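You operate a simulated robot arm through the tools that you are given. There is no shell and no other tool. Be economical: measure what you need, move in short steps, check, and stop when the job is done.

You are at the controls of a simulated two-armed robot. One attempt, no reset.

## Task
Take the orange rag from the top of the prep table and lay it out flat on the end of the inspection table.

Only the result counts: the job must be done as asked and must still hold three seconds after the hand-in. Knocking over, shifting, dropping, spilling or breaking anything else fails it.

## Robot
Two 7-joint arms with two-finger parallel grippers on one trunk, on a base that drives. Base frame: it is fixed to the floor where the robot stands at the start and does not move with it; the origin is under the middle of the robot, x ahead of it, y to its left, z up. Units: mm, degrees, N and s.
The left shoulder is at the start at [70, 133, 1101], the right one opposite. Places, roughly: end of the inspection table [600, -1100, 800]. Payload 1.57 kg a hand.
The TCP of each hand is the grasp point between the finger pads, 30 mm short of the fingertips. In the tool frame z runs along the fingers and y along their closing line. Largest opening 80 mm; finger width 17, thickness 12; the body of the gripper, 40 by 82 mm, starts 80 mm behind the TCP.
Orientation is that of the tool frame in the base frame, as a unit quaternion [w, x, y, z]. With the fingers straight down and closing along the base's y, the tool's x points along the base's -x, its y along +y and its z along -z.

## Interface
- The arms move only by the tool drive_tool. It takes "left_deltas", "right_deltas" or both (then of equal length, played together; a hand with none holds still); each is a list of rows, each a list of 7 numbers: the shift along the base's x, y, z in m, then the turn, a rotation vector about the base's x, y, z in degrees, then the gripper command, from -1 (shut) to 1 (fully open), values between in proportion. In form: [[dx, dy, dz, ax, ay, az, gripper], ...]. A call has 1 to 20 rows; each row shifts and turns the commanded pose from where the row before left it. Each row takes 0.2 s and may step no farther than 50 mm and 8.6 degrees from the row before; otherwise, or with a gripper value out of range, the whole call is refused. Where a pose cannot be reached the arm comes as near as it can. A force on the tool above 40 N (or 10 N above the force at the start of the call, whichever is more), or a blocked arm, ends the call early, and 0.2 s more pass. Each finger travels about 153 mm/s and halts on what it meets, pressing with about 31 N; the grip force reading is that of the motor and also rises with nothing between the fingers. The clock runs only during rows and for 0.2 s after the last one: add rows that do not move to give the fingers time. The reply holds the time, the measured pose of the TCP, the force on the tool along the base axes, the opening and the grip force, in the units named above and with some noise, with the torque about the TCP (base axes, N m) and any sound that the robot's microphone picked up.
- Cameras (640 x 400 px; columns grow to the right, rows downward): "scene" is now at [129, -16.3, 1311.4]; the picture's right is [-0.18, -0.98, 0.00], its down [-0.73, 0.13, -0.67] and it looks along [0.66, -0.12, -0.74] (base axes); focal length 254 px, centre (320, 200). "left" rides on the left gripper at [72, 7, -122] in its tool frame; the picture's right is [-0.09, 1.00, 0.00], its down [-0.84, -0.08, -0.54] and it looks along [-0.54, -0.05, 0.84] (tool axes); focal length 238 px, centre (320, 200). "right" rides on the right gripper at [72, -7, -122] in its tool frame; the picture's right is [0.09, 1.00, 0.00], its down [-0.84, 0.08, -0.54] and it looks along [-0.54, 0.05, 0.84] (tool axes); focal length 238 px, centre (320, 200). There is no depth. A picture from a camera that has moved, and an enlarged one, comes with that camera's place and axes in the base frame and with its lens.
- capture(camera): a new picture of that camera. It takes no simulated time.
- lift_body(by): slides the trunk up (or, below 0, down) by that many mm; the arms and the scene camera ride with it, the base frame stays. It gives what a move gives, with no picture.
- steer(legs): drives the robot by 1 to 6 legs, each [ahead, left, turn to the left] in mm, mm and degrees, along the robot's own axes; the way and the turn of a leg run together, so that a leg with both is an arc; at most 1500 mm and 180 degrees a leg. The arms and the cameras ride along, it lands a little off, and it stops where it bumps. It gives what a move gives.
- head_to(pan, tilt): turns the head with the scene camera to pan (to the left, within 86 degrees either way) and tilt (down, from -29 to 69), counted from straight ahead of the robot. It gives what a move gives.
- inspect(camera, box): a new picture of the part [left, top, right, bottom] of that camera's present view, enlarged. It takes no simulated time.
- sign_off(): hands the job in; it is judged then, once.

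Work in short steps. Places have to be worked out from the pictures, the camera data and where the tool is seen: move nearer, look again, correct. Check each grasp and each placing, and mend what went wrong. You have 120 turns and 92 pictures in all, those below and enlarged ones among them. Open the grippers and draw the arms clear of the work before you hand the job in, unless the task says otherwise; then end with one line.

The tools are called after ">>>" by a JSON object that holds its "op" and its "data". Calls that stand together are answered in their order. drive_tool: Moves the arms, as the interface text tells. Its arguments: {"type":"object","properties":{"left_deltas":{"type":"array","items":{"type":"array","items":{"type":"number"}}},"right_deltas":{"type":"array","items":{"type":"array","items":{"type":"number"}}}},"required":[]} The other tools are called the same way: lift_body (by) slides the trunk up or down; steer (legs) drives the base; head_to (pan, tilt) turns the head that bears the scene camera; capture (camera) takes a picture; inspect (camera, box) takes an enlarged picture of a part of a camera's view; sign_off () hands the job in.

At the start:

```text
clock: 0.0
left_ee_pos: [387.6, 36.6, 1051.0]
left_tcp_rot: [0.0, 0.001, 1.0, 0.0]
left_ft_force: [0.2, -0.1, -0.3]
left_torque: [-0.01, -0.02, 0.02]
left_grip_width: 80.0
left_grasp_force: 0.0
right_ee_pos: [390.3, -294.2, 1023.6]
right_tcp_rot: [0.0, -0.001, 1.0, 0.0]
right_ft_force: [1.1, 0.4, 0.3]
right_torque: [-0.01, -0.01, 0.0]
right_grip_width: 80.2
right_grasp_force: 0.1
trunk travel left (down, up): [-675.0, 265.0]
robot x, y, heading: [-4.8, 2.4, 0.1]
head pan, tilt: [-10.4, 47.8]
```

scene: 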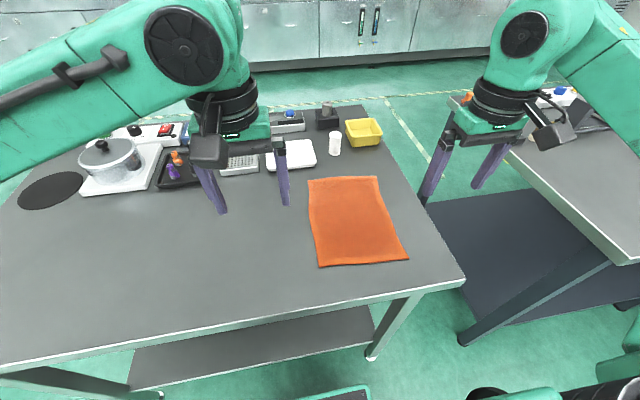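
right: 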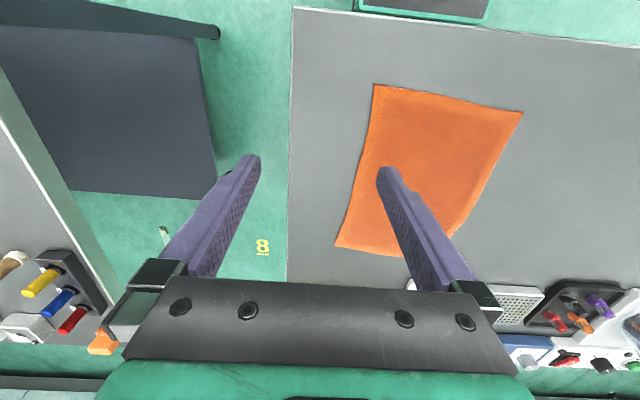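
left: 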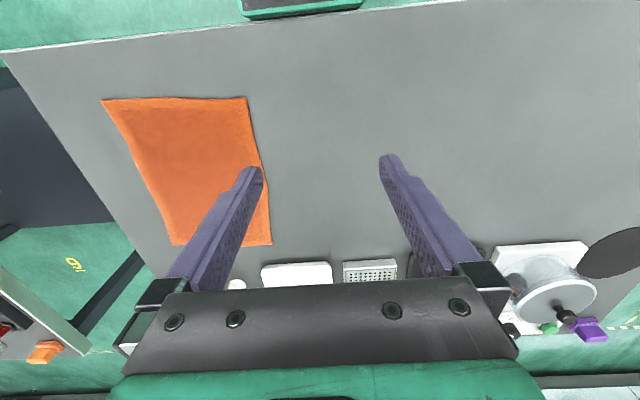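

The rag spans about x 380–660, y −270 to −65. First I look to the right at the inspection table.

>>> {"op": "head_to", "data": {"pan": -65, "tilt": 35}}

>>> {"op": "capture", "data": {"camera": "scene"}}

```text
clock: 1.2
left_ee_pos: [389.3, 35.4, 1050.2]
left_tcp_rot: [-0.001, 0.0, 1.0, 0.0]
left_ft_force: [0.3, -0.1, -1.0]
left_torque: [0.02, 0.02, 0.0]
left_grip_width: 79.9
left_grasp_force: 0.1
right_ee_pos: [391.3, -292.3, 1023.0]
right_tcp_rot: [0.0, 0.0, 1.0, 0.001]
right_ft_force: [0.4, -0.1, 0.8]
right_torque: [-0.04, -0.02, 0.03]
right_grip_width: 79.9
right_grasp_force: 0.0
trunk travel left (down, up): [-675.0, 265.0]
robot x, y, heading: [-1.8, -3.6, -0.1]
head pan, tilt: [-65.0, 35.0]
```

```text
88 pictures are left
camera scene: at [88.6, -81.8, 1330.2], right [-0.91, -0.42, 0.0], down [-0.24, 0.52, -0.82], along [0.35, -0.74, -0.57], focal length 254 px, centre (320, 200)
```

scene: 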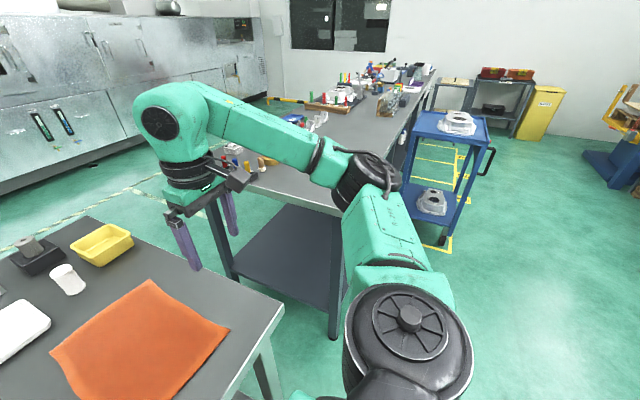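

The inspection table's end edge is around y≈−750, its near long side about x≈300, so I can reach it by strafing right. First I centre on the rag.

>>> {"op": "steer", "data": {"legs": [[0, -165, 0]]}}

>>> {"op": "head_to", "data": {"pan": 0, "tilt": 60}}

>>> {"op": "capture", "data": {"camera": "scene"}}

```text
clock: 2.7
left_ee_pos: [388.1, -126.8, 1051.1]
left_tcp_rot: [0.001, -0.001, 1.0, -0.001]
left_ft_force: [-0.3, -0.3, 0.5]
left_torque: [0.01, -0.02, 0.01]
left_grip_width: 80.2
left_grasp_force: 0.1
right_ee_pos: [390.0, -456.5, 1023.3]
right_tcp_rot: [0.0, 0.0, 1.0, -0.001]
right_ft_force: [0.1, 0.1, 0.3]
right_torque: [-0.02, 0.0, 0.02]
right_grip_width: 79.9
right_grasp_force: 0.0
trunk travel left (down, up): [-675.0, 265.0]
robot x, y, heading: [-1.9, -163.2, 0.0]
head pan, tilt: [-65.0, 35.0]
```

```text
clock: 4.0
left_ee_pos: [388.0, -127.8, 1051.4]
left_tcp_rot: [0.0, -0.001, 1.0, 0.0]
left_ft_force: [0.9, 0.0, -0.2]
left_torque: [0.02, -0.01, -0.01]
left_grip_width: 80.0
left_grasp_force: 0.1
right_ee_pos: [389.4, -457.9, 1024.6]
right_tcp_rot: [0.0, 0.0, 1.0, 0.0]
right_ft_force: [0.2, -0.3, -0.5]
right_torque: [0.02, -0.03, 0.03]
right_grip_width: 79.9
right_grasp_force: 0.0
trunk travel left (down, up): [-675.0, 265.0]
robot x, y, heading: [1.8, -160.9, -0.0]
head pan, tilt: [0.0, 60.0]
```

```text
87 pictures are left
camera scene: at [118.0, -166.9, 1295.9], right [0.0, -1.0, 0.0], down [-0.87, 0.0, -0.5], along [0.5, 0.0, -0.87], focal length 254 px, centre (320, 200)
```

scene: 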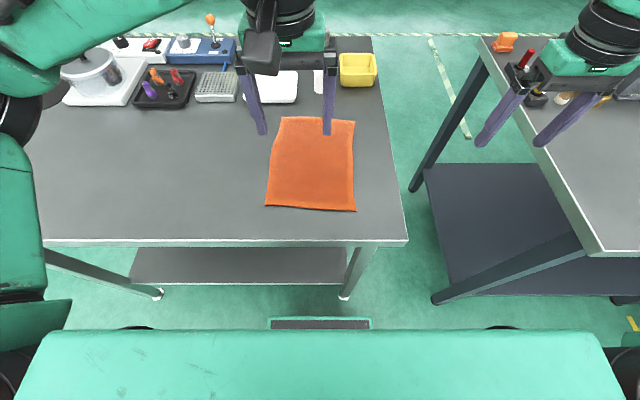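

Rag near corners are at about [386,−46] and [374,−245]. I bring both hands above the near edge, half open, at z≈880.

>>> {"op": "drive_tool", "data": {"left_deltas": [[0.012, 0.027, 0, 0, 0, 0, 0], [0, 0.026, 0, 0, 0, 0, 0], [0, 0, 0, 0, 0, 0, 0], [0, 0, 0, 0, 0, 0, 0], [0, 0, 0, 0, 0, 0, 0], [0, 0, -0.043, 0, 0, 0, 0], [0, 0, -0.043, 0, 0, 0, 0], [0, 0, -0.043, 0, 0, 0, 0], [0, 0, -0.042, 0, 0, 0, 0], [0, 0, 0, 0, 0, 0, 0]], "right_deltas": [[0.001, 0.048, 0, 0, 0, 0, 0], [0, 0.048, 0, 0, 0, 0, 0], [0, 0.048, 0, 0, 0, 0, 0], [0, 0.048, 0, 0, 0, 0, 0], [0, 0.048, 0, 0, 0, 0, 0], [0, 0, -0.036, 0, 0, 0, 0], [0, 0, -0.036, 0, 0, 0, 0], [0, 0, -0.036, 0, 0, 0, 0], [0, 0, -0.036, 0, 0, 0, 0], [0, 0, 0, 0, 0, 0, 0]]}}

>>> {"op": "capture", "data": {"camera": "left"}}

>>> {"op": "capture", "data": {"camera": "right"}}

>>> {"op": "capture", "data": {"camera": "scene"}}

```text
clock: 6.2
left_ee_pos: [399.9, -76.1, 881.6]
left_tcp_rot: [0.004, -0.001, 1.0, 0.0]
left_ft_force: [3.6, 0.7, 17.9]
left_torque: [-0.3, -0.05, 0.08]
left_grip_width: 39.5
left_grasp_force: 0.0
right_ee_pos: [389.5, -217.1, 883.7]
right_tcp_rot: [0.003, 0.001, 1.0, 0.001]
right_ft_force: [2.5, -1.0, 16.0]
right_torque: [0.38, -0.11, -0.07]
right_grip_width: 39.8
right_grasp_force: 0.0
trunk travel left (down, up): [-675.0, 265.0]
robot x, y, heading: [0.1, -162.5, 0.1]
head pan, tilt: [0.0, 60.0]
```

```text
86 pictures are left
camera left: at [326.8, -68.7, 1003.4], right [0.09, 1.0, 0.0], down [0.83, -0.07, 0.55], along [0.55, -0.05, -0.84], focal length 238 px, centre (320, 200)
```

left: 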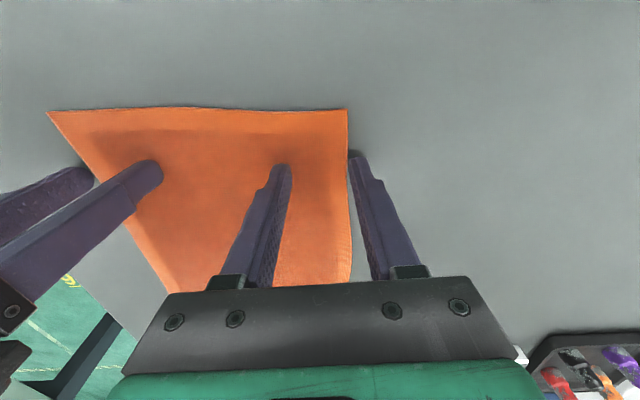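

```text
85 pictures are left
camera right: at [316.7, -224.7, 1003.6], right [-0.09, 1.0, 0.0], down [0.83, 0.08, 0.55], along [0.54, 0.05, -0.84], focal length 238 px, centre (320, 200)
```

right: 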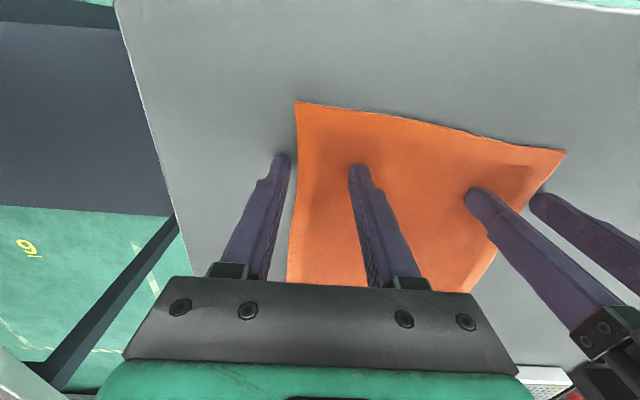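

```text
84 pictures are left
camera scene: at [115.0, -167.0, 1296.8], right [0.0, -1.0, 0.0], down [-0.86, 0.0, -0.5], along [0.5, 0.0, -0.86], focal length 254 px, centre (320, 200)
```

scene: 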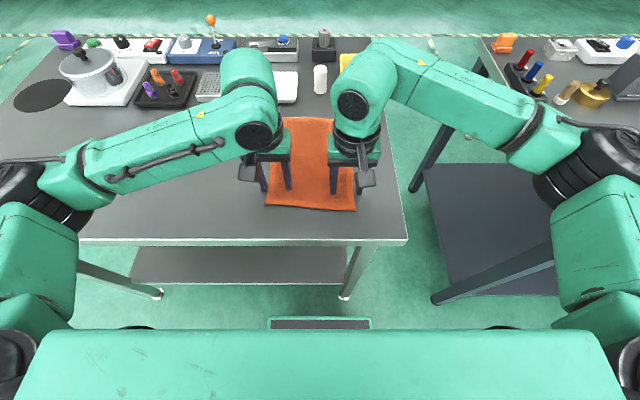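

Outer fingers straddle the side edges, so I shift both hands ~10 mm inward and ~5 mm nearer the front edge, then descend to just above the cloth.

>>> {"op": "drive_tool", "data": {"left_deltas": [[-0.005, -0.008, 0, 0, 0, 0, 0], [0, 0, -0.02, 0, 0, 0, 0], [0, 0, -0.016, 0, 0, 0, 0], [0, 0, -0.004, 0, 0, 0, 0], [0, 0, 0, 0, 0, 0, 0]], "right_deltas": [[-0.007, 0.009, 0, 0, 0, 0, 0], [0, 0, -0.02, 0, 0, 0, 0], [0, 0, -0.018, 0, 0, 0, 0], [0, 0, -0.004, 0, 0, 0, 0], [0, 0, 0, 0, 0, 0, 0]]}}

>>> {"op": "capture", "data": {"camera": "left"}}

>>> {"op": "capture", "data": {"camera": "right"}}

```text
clock: 6.7
left_ee_pos: [395.3, -84.1, 881.5]
left_tcp_rot: [0.01, -0.003, 1.0, -0.001]
left_ft_force: [-4.6, 2.7, 17.5]
left_torque: [-0.2, 0.2, -0.06]
left_grip_width: 38.5
left_grasp_force: 0.0
right_ee_pos: [382.5, -208.3, 882.4]
right_tcp_rot: [0.006, -0.001, 1.0, 0.005]
right_ft_force: [-4.0, -2.6, 16.5]
right_torque: [0.3, 0.13, 0.09]
right_grip_width: 37.9
right_grasp_force: 0.0
trunk travel left (down, up): [-675.0, 265.0]
robot x, y, heading: [1.0, -164.7, 0.3]
head pan, tilt: [0.0, 60.0]
stopped in row 2 (left hand): the force on the tool passed its limit (the readings are from after the stop); the commanded pose is now the measured one
```

```text
83 pictures are left
camera left: at [321.1, -76.2, 1002.5], right [0.09, 1.0, 0.0], down [0.83, -0.07, 0.56], along [0.56, -0.05, -0.83], focal length 238 px, centre (320, 200)
```

left: 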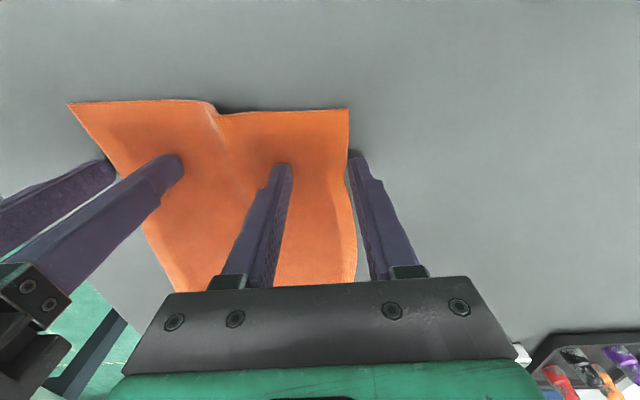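

```text
82 pictures are left
camera right: at [308.6, -215.7, 1002.9], right [-0.09, 1.0, 0.01], down [0.83, 0.07, 0.55], along [0.55, 0.06, -0.83], focal length 238 px, centre (320, 200)
```

right: 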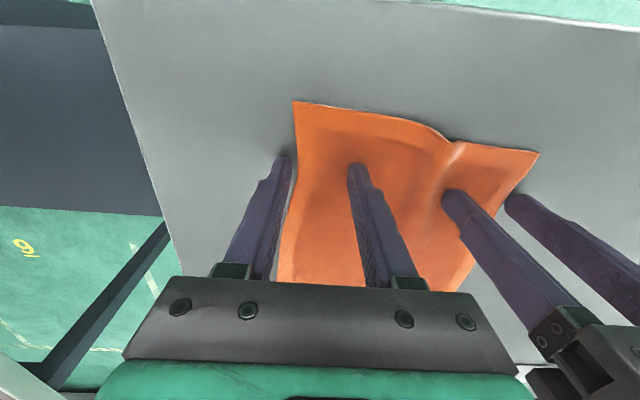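

The fingertips are already on the table: its top is at z≈851 here, so the rag's near edge is nearer x≈350. I slide the fingers back outward to smooth the ridge, lift, and look.

>>> {"op": "drive_tool", "data": {"left_deltas": [[0.002, 0.006, 0, 0, 0, 0, 0], [0.003, 0.004, 0, 0, 0, 0, 0], [0, 0, 0.02, 0, 0, 0, 0], [-0.02, -0.006, 0.01, 0, 0, 0, -0.35], [-0.013, -0.006, 0, 0, 0, 0, -0.35], [0, 0, 0, 0, 0, 0, -0.35]], "right_deltas": [[0.003, -0.007, 0, 0, 0, 0, 0], [0.003, -0.004, 0, 0, 0, 0, 0], [0, 0, 0.02, 0, 0, 0, 0], [-0.016, 0.005, 0.01, 0, 0, 0, -0.35], [-0.014, 0.002, 0, 0, 0, 0, -0.35], [0, 0, 0, 0, 0, 0, -0.35]]}}

>>> {"op": "capture", "data": {"camera": "left"}}

>>> {"op": "capture", "data": {"camera": "right"}}

>>> {"op": "inspect", "data": {"camera": "scene", "box": [220, 90, 420, 230]}}

```text
clock: 8.1
left_ee_pos: [371.6, -85.0, 908.6]
left_tcp_rot: [0.005, -0.003, 1.0, -0.001]
left_ft_force: [0.2, -0.3, -0.1]
left_torque: [0.0, 0.0, 0.03]
left_grip_width: 26.0
left_grasp_force: 0.0
right_ee_pos: [362.1, -211.8, 910.2]
right_tcp_rot: [0.004, 0.0, 1.0, 0.003]
right_ft_force: [0.5, 0.4, 0.5]
right_torque: [-0.03, 0.04, 0.03]
right_grip_width: 26.2
right_grasp_force: 0.1
trunk travel left (down, up): [-675.0, 265.0]
robot x, y, heading: [-4.1, -168.0, 0.1]
head pan, tilt: [0.0, 60.0]
```

```text
81 pictures are left
camera left: at [297.3, -78.3, 1029.0], right [0.09, 1.0, 0.0], down [0.83, -0.07, 0.55], along [0.55, -0.05, -0.83], focal length 238 px, centre (320, 200)
```

left: 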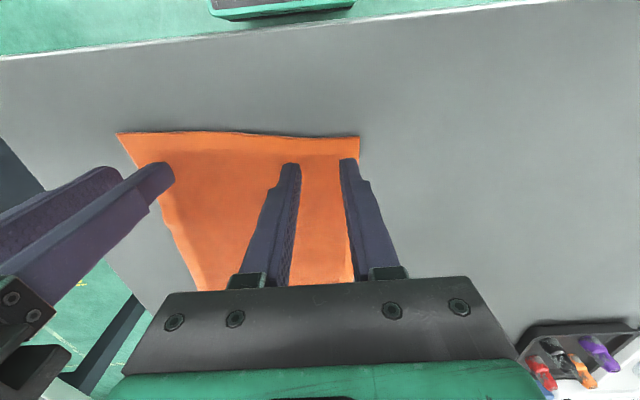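

```text
80 pictures are left
camera right: at [288.8, -219.1, 1030.4], right [-0.09, 1.0, 0.0], down [0.83, 0.07, 0.55], along [0.55, 0.05, -0.84], focal length 238 px, centre (320, 200)
```

right: 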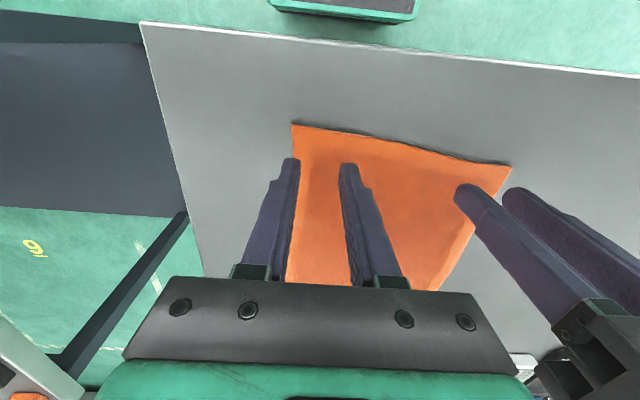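

```text
2.86 times, centred on (320, 160) of scene
camera zoom: at [118.3, -166.6, 1295.8], right [0.0, -1.0, 0.0], down [-0.87, 0.0, -0.5], along [0.5, 0.0, -0.87], focal length 726 px, centre (320, 314)
```

zoom: 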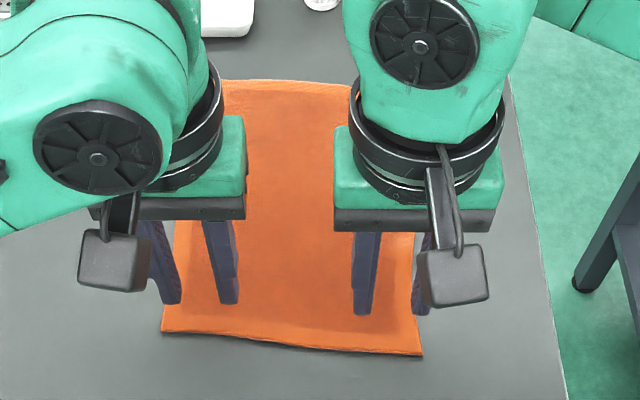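

The cloth is flat again and both hands sit just inside the near edge. I lower to light contact.

>>> {"op": "drive_tool", "data": {"left_deltas": [[0, 0, -0.02, 0, 0, 0, -0.35], [0, 0, -0.005, 0, 0, 0, -0.35], [0, 0, -0.003, 0, 0, 0, -0.35], [0, 0, 0, 0, 0, 0, -0.35]], "right_deltas": [[-0.007, 0, -0.02, 0, 0, 0, -0.35], [0, 0, -0.006, 0, 0, 0, -0.35], [0, 0, -0.003, 0, 0, 0, -0.35], [0, 0, 0, 0, 0, 0, -0.35]]}}

```text
clock: 9.1
left_ee_pos: [370.8, -84.5, 882.4]
left_tcp_rot: [0.01, -0.003, 1.0, -0.001]
left_ft_force: [4.1, 1.5, 14.9]
left_torque: [0.04, -0.12, 0.02]
left_grip_width: 25.6
left_grasp_force: 0.0
right_ee_pos: [354.1, -212.3, 882.4]
right_tcp_rot: [0.007, 0.001, 1.0, 0.003]
right_ft_force: [6.7, -2.1, 26.7]
right_torque: [-0.1, -0.16, -0.07]
right_grip_width: 26.2
right_grasp_force: 0.1
trunk travel left (down, up): [-675.0, 265.0]
robot x, y, heading: [-1.0, -161.4, 0.1]
head pan, tilt: [0.0, 60.0]
```

Both fingertips press the cloth (15 N and 27 N). I close both grippers and look.

>>> {"op": "drive_tool", "data": {"left_deltas": [[0, 0, 0, 0, 0, 0, -0.6], [0, 0, 0, 0, 0, 0, -0.8], [0, 0, 0, 0, 0, 0, -1], [0, 0, 0, 0, 0, 0, -1]], "right_deltas": [[0, 0, 0, 0, 0, 0, -0.6], [0, 0, 0, 0, 0, 0, -0.8], [0, 0, 0, 0, 0, 0, -1], [0, 0, 0, 0, 0, 0, -1]]}}

>>> {"op": "capture", "data": {"camera": "left"}}

>>> {"op": "capture", "data": {"camera": "right"}}

```text
clock: 10.1
left_ee_pos: [366.3, -86.3, 883.8]
left_tcp_rot: [0.008, -0.002, 1.0, -0.002]
left_ft_force: [0.4, -12.5, 14.9]
left_torque: [-0.39, 0.01, -0.02]
left_grip_width: 4.1
left_grasp_force: 24.2
right_ee_pos: [351.7, -210.2, 883.0]
right_tcp_rot: [0.007, 0.0, 1.0, 0.004]
right_ft_force: [1.0, 10.8, 29.9]
right_torque: [0.41, 0.01, 0.05]
right_grip_width: 4.1
right_grasp_force: 24.9
trunk travel left (down, up): [-675.0, 265.0]
robot x, y, heading: [0.7, -166.9, 0.1]
head pan, tilt: [0.0, 60.0]
```

```text
78 pictures are left
camera left: at [293.1, -78.4, 1003.2], right [0.09, 1.0, 0.0], down [0.83, -0.07, 0.56], along [0.55, -0.05, -0.83], focal length 238 px, centre (320, 200)
```

left: 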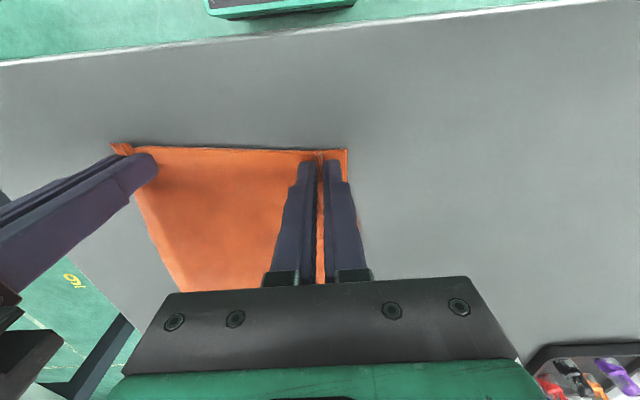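

```text
77 pictures are left
camera right: at [278.0, -219.2, 1003.0], right [-0.09, 1.0, 0.01], down [0.83, 0.07, 0.55], along [0.55, 0.06, -0.83], focal length 238 px, centre (320, 200)
```

right: 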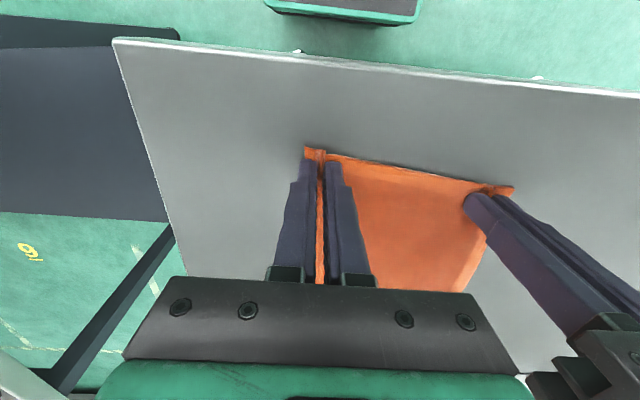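

Both pinches hold two cloth layers (4.1 mm). I lift 300 mm straight up.

>>> {"op": "drive_tool", "data": {"left_deltas": [[0, 0, 0.02, 0, 0, 0, -1], [0, 0, 0.03, 0, 0, 0, -1], [0, 0, 0.03, 0, 0, 0, -1], [0, 0, 0.03, 0, 0, 0, -1], [0, 0, 0.03, 0, 0, 0, -1], [0, 0, 0.03, 0, 0, 0, -1], [0, 0, 0.03, 0, 0, 0, -1], [0, 0, 0.03, 0, 0, 0, -1], [0, 0, 0.03, 0, 0, 0, -1], [0, 0, 0.03, 0, 0, 0, -1], [0, 0, 0.02, 0, 0, 0, -1]], "right_deltas": [[0, 0, 0.02, 0, 0, 0, -1], [0, 0, 0.03, 0, 0, 0, -1], [0, 0, 0.03, 0, 0, 0, -1], [0, 0, 0.03, 0, 0, 0, -1], [0, 0, 0.03, 0, 0, 0, -1], [0, 0, 0.03, 0, 0, 0, -1], [0, 0, 0.03, 0, 0, 0, -1], [0, 0, 0.03, 0, 0, 0, -1], [0, 0, 0.03, 0, 0, 0, -1], [0, 0, 0.03, 0, 0, 0, -1], [0, 0, 0.02, 0, 0, 0, -1]]}}

>>> {"op": "capture", "data": {"camera": "scene"}}

>>> {"op": "capture", "data": {"camera": "left"}}

```text
clock: 12.5
left_ee_pos: [368.7, -83.8, 1191.7]
left_tcp_rot: [0.007, -0.003, 1.0, -0.001]
left_ft_force: [-1.0, -13.1, -0.3]
left_torque: [-0.46, -0.01, -0.01]
left_grip_width: 4.1
left_grasp_force: 24.4
right_ee_pos: [353.7, -212.5, 1191.4]
right_tcp_rot: [0.004, 0.0, 1.0, 0.002]
right_ft_force: [0.3, 14.1, 0.0]
right_torque: [0.39, -0.04, 0.07]
right_grip_width: 3.7
right_grasp_force: 24.5
trunk travel left (down, up): [-675.0, 265.0]
robot x, y, heading: [-2.3, -170.0, -0.0]
head pan, tilt: [0.0, 60.0]
```

```text
76 pictures are left
camera scene: at [116.9, -166.8, 1295.9], right [0.0, -1.0, 0.0], down [-0.87, 0.0, -0.5], along [0.5, 0.0, -0.87], focal length 254 px, centre (320, 200)
```

scene: 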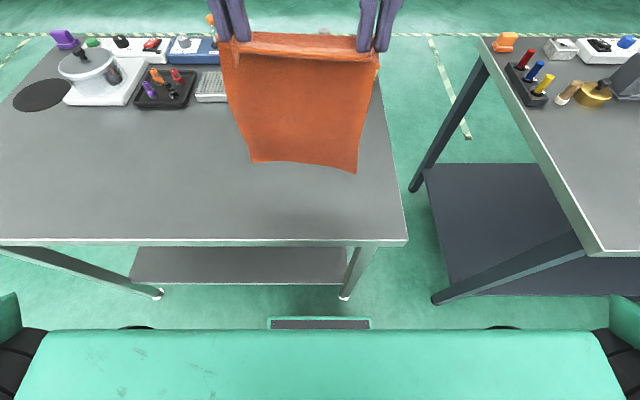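

```text
75 pictures are left
camera left: at [295.2, -78.0, 1312.6], right [0.09, 1.0, 0.0], down [0.83, -0.07, 0.55], along [0.55, -0.05, -0.83], focal length 238 px, centre (320, 200)
```

left: 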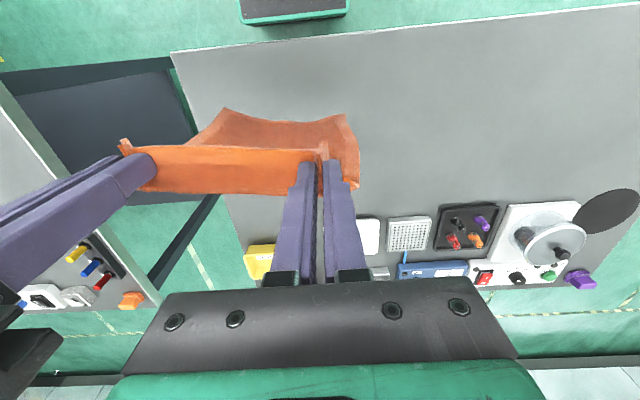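

The rag hangs nicely between both hands. I strafe right in part and look at the inspection table's end.

>>> {"op": "steer", "data": {"legs": [[-60, -550, 0]]}}

>>> {"op": "head_to", "data": {"pan": -40, "tilt": 45}}

>>> {"op": "capture", "data": {"camera": "scene"}}

```text
clock: 15.7
left_ee_pos: [309.8, -634.9, 1191.5]
left_tcp_rot: [0.006, -0.001, 1.0, 0.0]
left_ft_force: [-0.5, -14.4, 0.1]
left_torque: [-0.41, 0.01, 0.0]
left_grip_width: 3.6
left_grasp_force: 24.1
right_ee_pos: [293.9, -761.7, 1190.6]
right_tcp_rot: [0.005, 0.001, 1.0, 0.002]
right_ft_force: [1.9, 15.0, -0.2]
right_torque: [0.4, -0.01, 0.08]
right_grip_width: 4.0
right_grasp_force: 24.9
trunk travel left (down, up): [-675.0, 265.0]
robot x, y, heading: [-62.6, -714.4, -0.2]
head pan, tilt: [0.0, 60.0]
```

```text
clock: 16.8
left_ee_pos: [309.0, -635.7, 1191.0]
left_tcp_rot: [0.006, 0.0, 1.0, -0.001]
left_ft_force: [-0.7, -12.6, 0.6]
left_torque: [-0.4, 0.04, 0.02]
left_grip_width: 3.5
left_grasp_force: 24.4
right_ee_pos: [294.0, -762.5, 1190.2]
right_tcp_rot: [0.004, 0.002, 1.0, 0.004]
right_ft_force: [1.0, 13.5, -0.5]
right_torque: [0.45, -0.01, 0.05]
right_grip_width: 3.5
right_grasp_force: 25.1
trunk travel left (down, up): [-675.0, 265.0]
robot x, y, heading: [-62.2, -716.1, -0.3]
head pan, tilt: [-40.0, 45.0]
```

```text
74 pictures are left
camera scene: at [52.8, -768.0, 1315.3], right [-0.64, -0.77, 0.0], down [-0.54, 0.46, -0.71], along [0.54, -0.46, -0.71], focal length 254 px, centre (320, 200)
```

scene: 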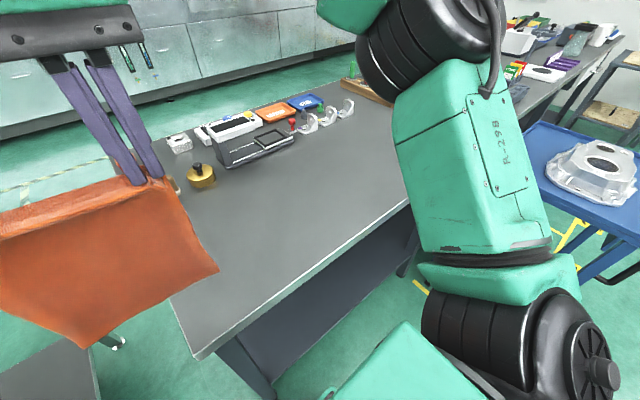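

The near strip of the inspection table is free; clutter begins around x≈650–700. I move further right to y≈−1080 and forward again.

>>> {"op": "steer", "data": {"legs": [[0, -370, 0], [60, 0, 0]]}}

>>> {"op": "head_to", "data": {"pan": 0, "tilt": 50}}

>>> {"op": "capture", "data": {"camera": "scene"}}

>>> {"op": "capture", "data": {"camera": "left"}}

>>> {"op": "capture", "data": {"camera": "right"}}

```text
clock: 19.7
left_ee_pos: [364.0, -1006.3, 1192.2]
left_tcp_rot: [0.008, 0.0, 1.0, -0.001]
left_ft_force: [-1.6, -13.4, 0.0]
left_torque: [-0.43, 0.02, 0.02]
left_grip_width: 3.9
left_grasp_force: 24.1
right_ee_pos: [347.7, -1132.7, 1192.0]
right_tcp_rot: [0.006, 0.002, 1.0, 0.002]
right_ft_force: [1.0, 12.9, 0.3]
right_torque: [0.43, -0.07, 0.05]
right_grip_width: 4.3
right_grasp_force: 24.6
trunk travel left (down, up): [-675.0, 265.0]
robot x, y, heading: [-1.0, -1084.0, -0.1]
head pan, tilt: [-40.0, 45.0]
```

```text
clock: 20.8
left_ee_pos: [365.6, -1007.0, 1192.2]
left_tcp_rot: [0.006, 0.0, 1.0, -0.002]
left_ft_force: [-1.0, -12.9, -1.2]
left_torque: [-0.37, 0.02, -0.01]
left_grip_width: 3.7
left_grasp_force: 24.8
right_ee_pos: [352.0, -1132.4, 1190.6]
right_tcp_rot: [0.005, 0.002, 1.0, 0.004]
right_ft_force: [0.7, 12.3, -0.1]
right_torque: [0.4, -0.02, 0.04]
right_grip_width: 3.9
right_grasp_force: 25.1
trunk travel left (down, up): [-675.0, 265.0]
robot x, y, heading: [-0.2, -1086.4, -0.2]
head pan, tilt: [0.0, 50.0]
```

```text
73 pictures are left
camera scene: at [124.5, -1086.7, 1308.5], right [0.0, -1.0, 0.0], down [-0.77, 0.0, -0.64], along [0.64, 0.0, -0.77], focal length 254 px, centre (320, 200)
```

scene: 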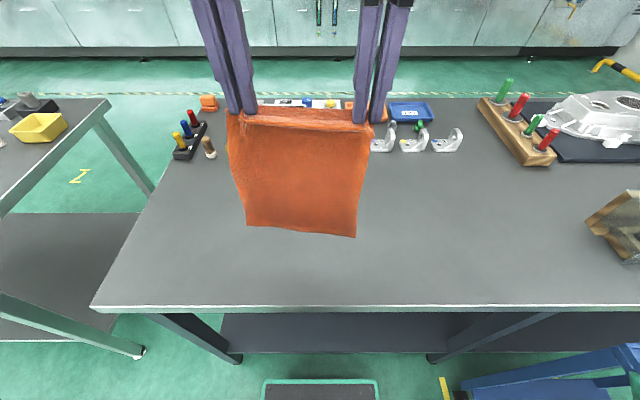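

```text
72 pictures are left
camera left: at [292.6, -998.8, 1312.3], right [0.09, 1.0, 0.0], down [0.83, -0.08, 0.55], along [0.55, -0.05, -0.83], focal length 238 px, centre (320, 200)
```

left: 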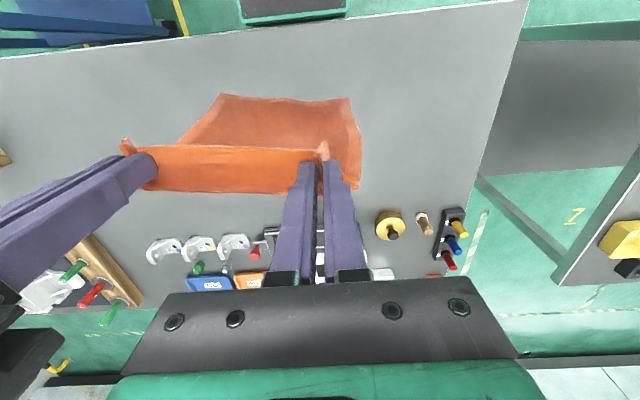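

```text
71 pictures are left
camera right: at [277.3, -1140.0, 1311.5], right [-0.09, 1.0, 0.01], down [0.83, 0.07, 0.55], along [0.55, 0.05, -0.83], focal length 238 px, centre (320, 200)
```

right: 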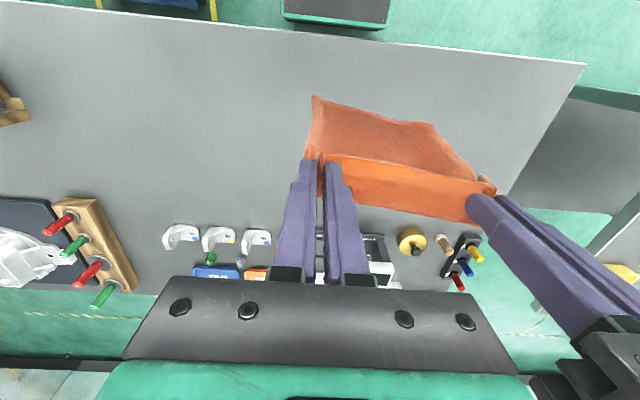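

The strip in front (x 280–670) is clear. I extend the hands forward to x≈600 while lowering slightly, squaring the right hand up with the left.

>>> {"op": "drive_tool", "data": {"left_deltas": [[0.03, 0, 0, 0, 0, 0, -1], [0.03, 0, 0, 0, 0, 0, -1], [0.03, 0, -0.005, 0, 0, 0, -1], [0.03, 0, -0.005, 0, 0, 0, -1], [0.03, 0, -0.01, 0, 0, 0, -1], [0.03, 0, -0.01, 0, 0, 0, -1], [0.03, 0, -0.01, 0, 0, 0, -1], [0.025, 0, 0, 0, 0, 0, -1], [0, 0, 0, 0, 0, 0, -1], [0, 0, 0, 0, 0, 0, -1]], "right_deltas": [[0.032, 0, 0, 0, 0, 0, -1], [0.032, 0, 0, 0, 0, 0, -1], [0.032, 0, -0.005, 0, 0, 0, -1], [0.032, 0, -0.005, 0, 0, 0, -1], [0.032, 0, -0.01, 0, 0, 0, -1], [0.031, 0, -0.01, 0, 0, 0, -1], [0.031, 0, -0.01, 0, 0, 0, -1], [0.027, 0, 0, 0, 0, 0, -1], [0, 0, 0, 0, 0, 0, -1], [0, 0, 0, 0, 0, 0, -1]]}}

>>> {"op": "capture", "data": {"camera": "scene"}}

>>> {"op": "capture", "data": {"camera": "right"}}

```text
clock: 23.0
left_ee_pos: [527.7, -1007.1, 1166.3]
left_tcp_rot: [0.006, 0.002, 1.0, -0.004]
left_ft_force: [3.3, -27.2, -10.5]
left_torque: [-0.91, -0.1, 0.12]
left_grip_width: 5.4
left_grasp_force: 25.4
left hand out of reach, approached as far as the arm can: row 6, 7, 8
right_ee_pos: [530.6, -1134.2, 1125.5]
right_tcp_rot: [0.005, 0.0, 1.0, 0.006]
right_ft_force: [-3.2, 27.9, 10.7]
right_torque: [0.99, 0.02, 0.21]
right_grip_width: 5.2
right_grasp_force: 25.3
right hand out of reach, approached as far as the arm can: row 5, 6, 7, 8
trunk travel left (down, up): [-675.0, 265.0]
robot x, y, heading: [-2.5, -1081.1, -0.2]
head pan, tilt: [0.0, 50.0]
```

```text
70 pictures are left
camera scene: at [125.7, -1086.2, 1308.4], right [0.0, -1.0, 0.0], down [-0.77, 0.0, -0.64], along [0.64, 0.0, -0.77], focal length 254 px, centre (320, 200)
```

scene: 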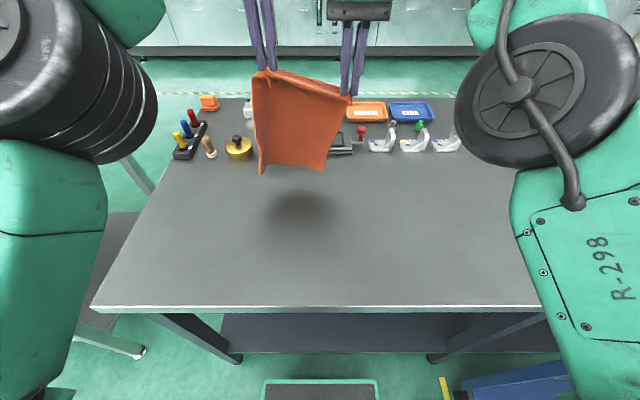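

```text
69 pictures are left
camera right: at [457.2, -1142.1, 1246.2], right [-0.09, 1.0, 0.01], down [0.83, 0.07, 0.55], along [0.55, 0.06, -0.84], focal length 238 px, centre (320, 200)
```

right: 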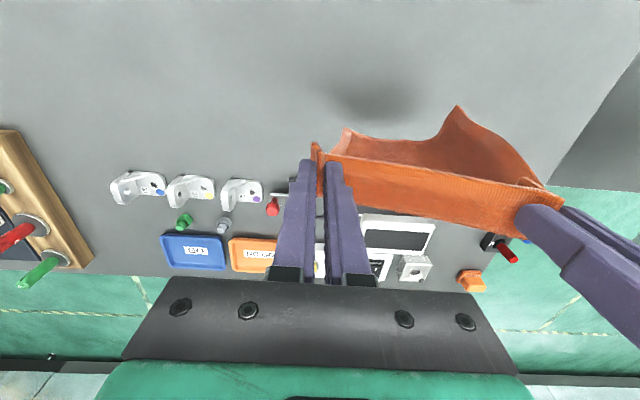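

The arms hit their reach limit and the hands are no longer level. I back them off 80 mm to level them.

>>> {"op": "drive_tool", "data": {"left_deltas": [[-0.02, 0, 0, 0, 0, 0, -1], [-0.03, 0, 0, 0, 0, 0, -1], [-0.03, 0, 0, 0, 0, 0, -1], [0, 0, 0, 0, 0, 0, -1]], "right_deltas": [[-0.02, 0, 0, 0, 0, 0, -1], [-0.03, 0, 0, 0, 0, 0, -1], [-0.03, 0, 0, 0, 0, 0, -1], [0, 0, 0, 0, 0, 0, -1]]}}

```text
clock: 24.0
left_ee_pos: [447.4, -1007.2, 1167.6]
left_tcp_rot: [0.007, 0.0, 1.0, -0.003]
left_ft_force: [2.7, -29.1, -11.3]
left_torque: [-0.89, -0.12, 0.17]
left_grip_width: 5.3
left_grasp_force: 25.5
right_ee_pos: [451.1, -1135.4, 1124.3]
right_tcp_rot: [0.003, 0.0, 1.0, 0.006]
right_ft_force: [-2.8, 28.9, 10.6]
right_torque: [1.09, 0.04, 0.14]
right_grip_width: 5.4
right_grasp_force: 24.7
trunk travel left (down, up): [-675.0, 265.0]
robot x, y, heading: [-4.1, -1083.3, 0.0]
head pan, tilt: [0.0, 50.0]
```

The commanded poses follow the measured ones. I level the hands (left down 43 mm), then raise the trunk 150 mm for reach.

>>> {"op": "drive_tool", "data": {"left_deltas": [[0, 0, -0.022, 0, 0, 0, -1], [0.003, 0, -0.021, 0, 0, 0, -1], [0, 0, 0, 0, 0, 0, -1]], "right_deltas": [[0, 0, 0, 0, 0, 0, -1], [0, 0, 0, 0, 0, 0, -1], [0, 0, 0, 0, 0, 0, -1]]}}

>>> {"op": "lift_body", "data": {"by": 150}}

>>> {"op": "capture", "data": {"camera": "scene"}}

```text
clock: 24.8
left_ee_pos: [449.0, -1005.4, 1124.8]
left_tcp_rot: [0.008, 0.0, 1.0, -0.002]
left_ft_force: [2.1, -19.7, 1.1]
left_torque: [-0.62, -0.05, 0.07]
left_grip_width: 4.2
left_grasp_force: 24.8
right_ee_pos: [451.2, -1137.8, 1123.7]
right_tcp_rot: [0.005, 0.001, 1.0, 0.003]
right_ft_force: [-1.2, 19.6, 0.6]
right_torque: [0.67, 0.05, 0.1]
right_grip_width: 4.5
right_grasp_force: 24.2
trunk travel left (down, up): [-675.0, 265.0]
robot x, y, heading: [-3.3, -1084.4, -0.5]
head pan, tilt: [0.0, 50.0]
```

```text
clock: 26.5
left_ee_pos: [450.5, -1008.7, 1275.6]
left_tcp_rot: [0.006, 0.0, 1.0, -0.001]
left_ft_force: [1.5, -19.1, -0.6]
left_torque: [-0.59, -0.06, 0.08]
left_grip_width: 4.2
left_grasp_force: 24.5
right_ee_pos: [451.8, -1137.3, 1274.1]
right_tcp_rot: [0.004, 0.002, 1.0, 0.003]
right_ft_force: [-1.3, 18.8, -0.1]
right_torque: [0.61, 0.07, 0.1]
right_grip_width: 4.5
right_grasp_force: 25.0
trunk travel left (down, up): [-825.0, 115.0]
robot x, y, heading: [-0.3, -1081.1, -0.3]
head pan, tilt: [0.0, 50.0]
```

```text
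68 pictures are left
camera scene: at [125.5, -1086.7, 1458.4], right [0.0, -1.0, 0.0], down [-0.77, 0.0, -0.64], along [0.64, 0.0, -0.77], focal length 254 px, centre (320, 200)
```

scene: 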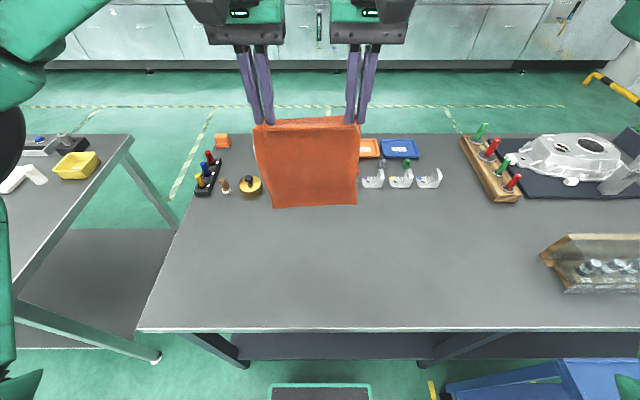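

The table here also appears near z≈850, and clutter starts beyond x≈650. I move forward 155 mm and down 140 mm so the hem hangs just above the table.

>>> {"op": "drive_tool", "data": {"left_deltas": [[0.01, 0, -0.025, 0, 0, 0, -1], [0.015, 0, -0.03, 0, 0, 0, -1], [0.02, 0, -0.03, 0, 0, 0, -1], [0.025, 0, -0.025, 0, 0, 0, -1], [0.025, 0, -0.02, 0, 0, 0, -1], [0.03, 0, -0.01, 0, 0, 0, -1], [0.03, 0, 0, 0, 0, 0, -1], [0, 0, 0, 0, 0, 0, -1], [0, 0, 0, 0, 0, 0, -1]], "right_deltas": [[0.01, 0, -0.025, 0, 0, 0, -1], [0.015, 0, -0.03, 0, 0, 0, -1], [0.02, 0, -0.03, 0, 0, 0, -1], [0.025, 0, -0.025, 0, 0, 0, -1], [0.025, 0, -0.02, 0, 0, 0, -1], [0.03, 0, -0.01, 0, 0, 0, -1], [0.03, 0, 0, 0, 0, 0, -1], [0, 0, 0, 0, 0, 0, -1], [0, 0, 0, 0, 0, 0, -1]]}}

>>> {"op": "capture", "data": {"camera": "scene"}}

>>> {"op": "capture", "data": {"camera": "left"}}

```text
clock: 28.5
left_ee_pos: [597.1, -1003.8, 1134.2]
left_tcp_rot: [0.005, 0.002, 1.0, -0.003]
left_ft_force: [-1.8, -20.8, -0.6]
left_torque: [-0.64, 0.07, 0.07]
left_grip_width: 4.0
left_grasp_force: 25.3
left hand out of reach, approached as far as the arm can: row 7
right_ee_pos: [578.0, -1133.1, 1133.7]
right_tcp_rot: [0.004, 0.001, 1.0, 0.005]
right_ft_force: [2.3, 21.1, 0.3]
right_torque: [0.6, -0.02, 0.09]
right_grip_width: 4.2
right_grasp_force: 24.4
right hand out of reach, approached as far as the arm can: row 7
trunk travel left (down, up): [-825.0, 115.0]
robot x, y, heading: [-7.3, -1084.6, -0.5]
head pan, tilt: [0.0, 50.0]
```

```text
67 pictures are left
camera scene: at [126.0, -1085.4, 1458.4], right [0.0, -1.0, 0.0], down [-0.77, 0.0, -0.64], along [0.64, 0.0, -0.77], focal length 254 px, centre (320, 200)
```

scene: 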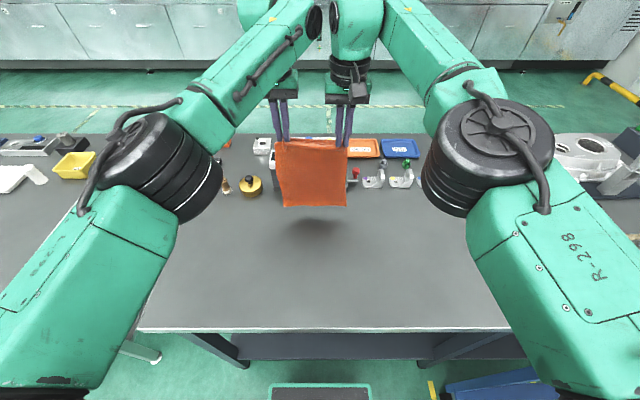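

```text
66 pictures are left
camera left: at [523.1, -995.3, 1254.4], right [0.1, 1.0, 0.0], down [0.83, -0.08, 0.55], along [0.55, -0.06, -0.83], focal length 238 px, centre (320, 200)
```

left: 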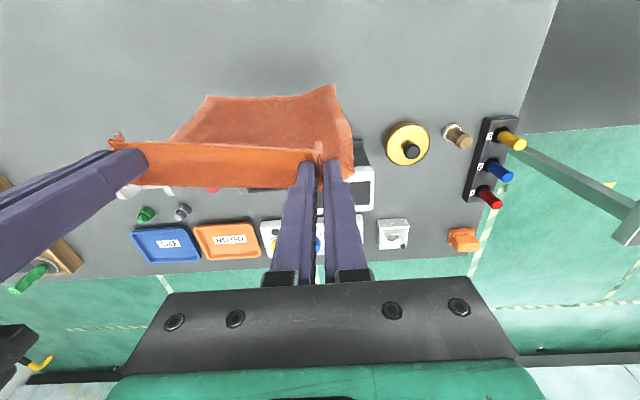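

The hem is ~20 mm above the table at x≈580. For a bit more forward reach I raise the trunk another 100 mm and bring the hands down and forward.

>>> {"op": "lift_body", "data": {"by": 100}}

>>> {"op": "drive_tool", "data": {"left_deltas": [[-0.004, 0, -0.03, 0, 0, 0, -1], [0.006, 0, -0.03, 0, 0, 0, -1], [0.01, 0, -0.025, 0, 0, 0, -1], [0.01, 0, -0.01, 0, 0, 0, -1], [0, 0, 0, 0, 0, 0, -1], [0, 0, 0, 0, 0, 0, -1]], "right_deltas": [[0.004, 0, -0.03, 0, 0, 0, -1], [0.01, 0, -0.03, 0, 0, 0, -1], [0.013, 0, -0.025, 0, 0, 0, -1], [0.014, 0, -0.01, 0, 0, 0, -1], [0, 0, 0, 0, 0, 0, -1], [0, 0, 0, 0, 0, 0, -1]]}}

>>> {"op": "capture", "data": {"camera": "left"}}

>>> {"op": "capture", "data": {"camera": "scene"}}

```text
clock: 29.9
left_ee_pos: [597.3, -1003.6, 1233.8]
left_tcp_rot: [0.005, 0.001, 1.0, -0.003]
left_ft_force: [-1.7, -23.6, 0.2]
left_torque: [-0.7, 0.07, 0.08]
left_grip_width: 4.2
left_grasp_force: 25.1
right_ee_pos: [576.2, -1134.3, 1234.9]
right_tcp_rot: [0.004, 0.001, 1.0, 0.005]
right_ft_force: [1.7, 22.6, 0.0]
right_torque: [0.7, -0.04, 0.12]
right_grip_width: 4.4
right_grasp_force: 25.2
trunk travel left (down, up): [-925.0, 15.0]
robot x, y, heading: [-4.3, -1084.1, -0.1]
head pan, tilt: [0.0, 50.0]
```

```text
clock: 31.3
left_ee_pos: [604.5, -1001.9, 1152.2]
left_tcp_rot: [0.005, 0.001, 1.0, -0.002]
left_ft_force: [-1.9, -20.8, -0.9]
left_torque: [-0.68, 0.06, 0.05]
left_grip_width: 4.2
left_grasp_force: 25.4
left hand out of reach, approached as far as the arm can: row 3, 4
right_ee_pos: [586.6, -1134.6, 1149.8]
right_tcp_rot: [0.005, 0.002, 1.0, 0.005]
right_ft_force: [1.8, 21.1, -0.6]
right_torque: [0.68, -0.08, 0.08]
right_grip_width: 4.0
right_grasp_force: 25.3
right hand out of reach, approached as far as the arm can: row 2, 3, 4
trunk travel left (down, up): [-925.0, 15.0]
robot x, y, heading: [-1.8, -1084.9, -0.2]
head pan, tilt: [0.0, 50.0]
```

```text
65 pictures are left
camera left: at [531.5, -995.8, 1272.8], right [0.09, 1.0, 0.0], down [0.83, -0.08, 0.55], along [0.55, -0.05, -0.83], focal length 238 px, centre (320, 200)
```

left: 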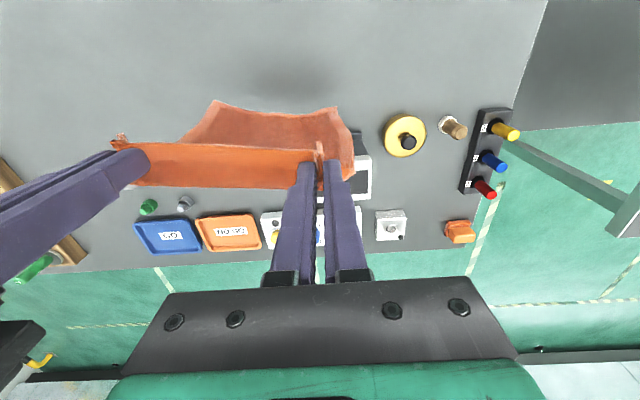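

```text
64 pictures are left
camera scene: at [125.7, -1087.7, 1558.4], right [0.0, -1.0, 0.0], down [-0.77, 0.0, -0.64], along [0.64, 0.0, -0.77], focal length 254 px, centre (320, 200)
```

scene: 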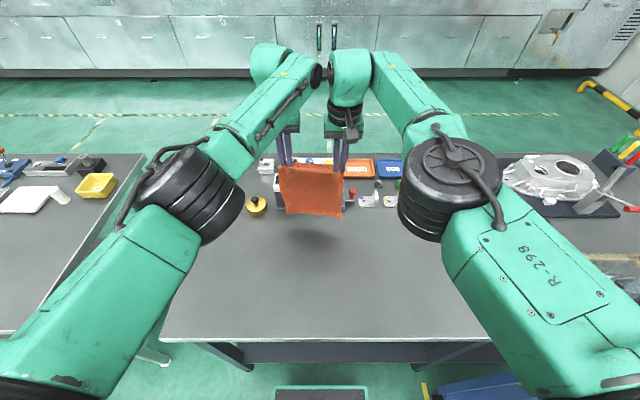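

Reach is about 600. I check how much room the base has in front before the table, by tilting the head down.

>>> {"op": "head_to", "data": {"pan": 0, "tilt": 69}}

>>> {"op": "capture", "data": {"camera": "scene"}}

```text
clock: 32.1
left_ee_pos: [604.8, -1002.2, 1153.4]
left_tcp_rot: [0.006, 0.0, 1.0, -0.002]
left_ft_force: [-2.5, -21.7, 0.4]
left_torque: [-0.76, 0.08, 0.06]
left_grip_width: 4.1
left_grasp_force: 25.0
right_ee_pos: [585.7, -1132.7, 1150.3]
right_tcp_rot: [0.004, 0.002, 1.0, 0.004]
right_ft_force: [1.3, 21.8, -0.2]
right_torque: [0.69, -0.05, 0.05]
right_grip_width: 4.1
right_grasp_force: 24.8
trunk travel left (down, up): [-925.0, 15.0]
robot x, y, heading: [-4.9, -1083.4, -0.2]
head pan, tilt: [0.0, 68.8]
```

```text
63 pictures are left
camera scene: at [104.4, -1086.5, 1536.5], right [0.0, -1.0, 0.0], down [-0.93, 0.0, -0.36], along [0.36, 0.0, -0.93], focal length 254 px, centre (320, 200)
```

scene: 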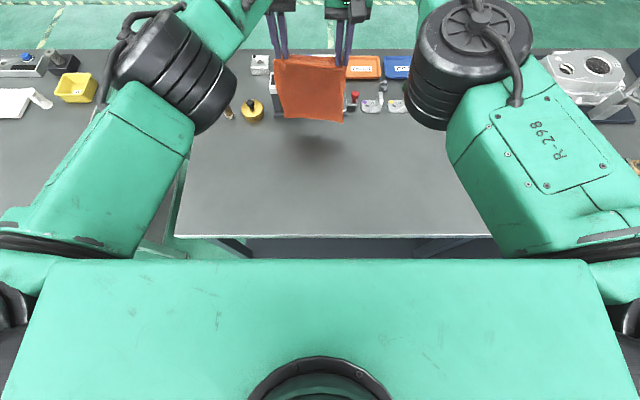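

The base front sits around x≈205 against the table edge at x≈261, so a 35 mm creep ahead is safe and centres the rag better.

>>> {"op": "steer", "data": {"legs": [[35, 0, 0]]}}

>>> {"op": "capture", "data": {"camera": "left"}}

```text
clock: 32.9
left_ee_pos: [631.2, -1003.3, 1155.9]
left_tcp_rot: [0.009, 0.001, 1.0, -0.003]
left_ft_force: [-2.5, -21.2, 0.7]
left_torque: [-0.66, 0.03, 0.07]
left_grip_width: 4.2
left_grasp_force: 24.8
right_ee_pos: [613.6, -1133.9, 1154.5]
right_tcp_rot: [0.007, 0.001, 1.0, 0.004]
right_ft_force: [0.4, 21.5, 0.2]
right_torque: [0.7, -0.11, 0.09]
right_grip_width: 4.2
right_grasp_force: 24.8
trunk travel left (down, up): [-925.0, 15.0]
robot x, y, heading: [33.9, -1081.6, -0.3]
head pan, tilt: [0.0, 68.8]
```

```text
62 pictures are left
camera left: at [557.8, -994.8, 1276.8], right [0.09, 1.0, 0.0], down [0.83, -0.08, 0.56], along [0.56, -0.05, -0.83], focal length 238 px, centre (320, 200)
```

left: 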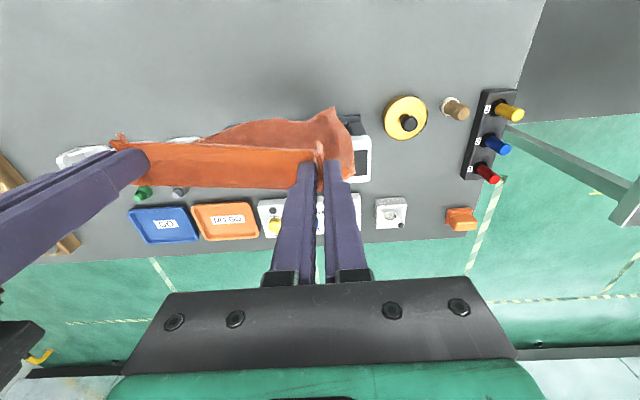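

The drive made the cloth swing. I square the hands at x≈614, wait for it to settle, and look.

>>> {"op": "drive_tool", "data": {"left_deltas": [[-0.008, 0, 0, 0, 0, 0, -1], [-0.009, 0, 0, 0, 0, 0, -1], [0, 0, 0, 0, 0, 0, -1], [0, 0, 0, 0, 0, 0, -1], [0, 0, 0, 0, 0, 0, -1], [0, 0, 0, 0, 0, 0, -1], [0, 0, 0, 0, 0, 0, -1]]}}

>>> {"op": "capture", "data": {"camera": "left"}}

>>> {"op": "capture", "data": {"camera": "right"}}

>>> {"op": "inspect", "data": {"camera": "scene", "box": [200, 20, 440, 170]}}

```text
clock: 34.5
left_ee_pos: [623.3, -1003.5, 1152.0]
left_tcp_rot: [0.006, 0.0, 1.0, -0.003]
left_ft_force: [0.4, -17.9, -0.7]
left_torque: [-0.61, -0.04, 0.06]
left_grip_width: 3.9
left_grasp_force: 24.7
right_ee_pos: [620.2, -1132.8, 1150.5]
right_tcp_rot: [0.005, 0.002, 1.0, 0.005]
right_ft_force: [-1.4, 18.5, 0.2]
right_torque: [0.59, 0.03, 0.15]
right_grip_width: 4.1
right_grasp_force: 24.4
trunk travel left (down, up): [-925.0, 15.0]
robot x, y, heading: [31.1, -1085.1, -0.1]
head pan, tilt: [0.0, 68.8]
```

```text
61 pictures are left
camera left: at [550.0, -995.2, 1272.4], right [0.09, 1.0, 0.0], down [0.83, -0.08, 0.55], along [0.55, -0.06, -0.83], focal length 238 px, centre (320, 200)
```

left: 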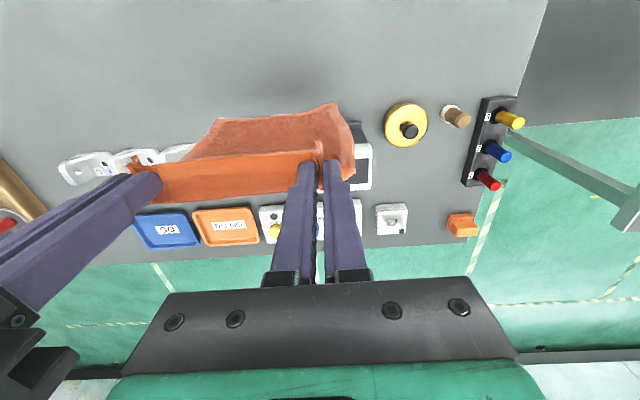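

```text
60 pictures are left
camera right: at [547.8, -1141.3, 1271.1], right [-0.09, 1.0, 0.01], down [0.83, 0.07, 0.55], along [0.55, 0.06, -0.84], focal length 238 px, centre (320, 200)
```

right: 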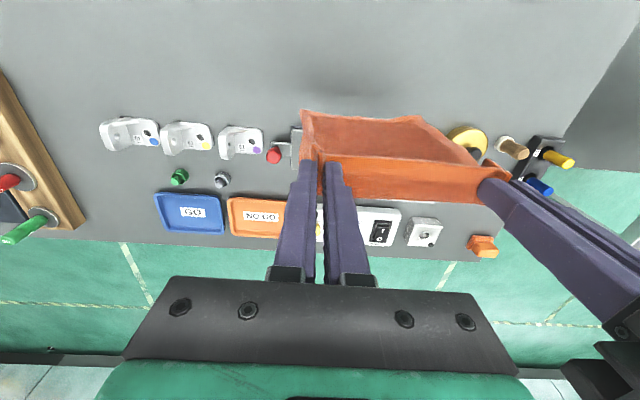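

```text
2.67 times, centred on (320, 95) of scene
camera zoom: at [140.1, -1086.8, 1536.4], right [0.0, -1.0, 0.0], down [-0.93, 0.0, -0.36], along [0.36, 0.0, -0.93], focal length 678 px, centre (320, 480)
```

zoom: 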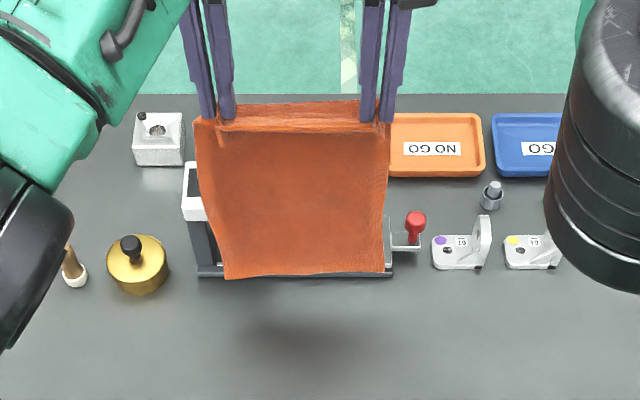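

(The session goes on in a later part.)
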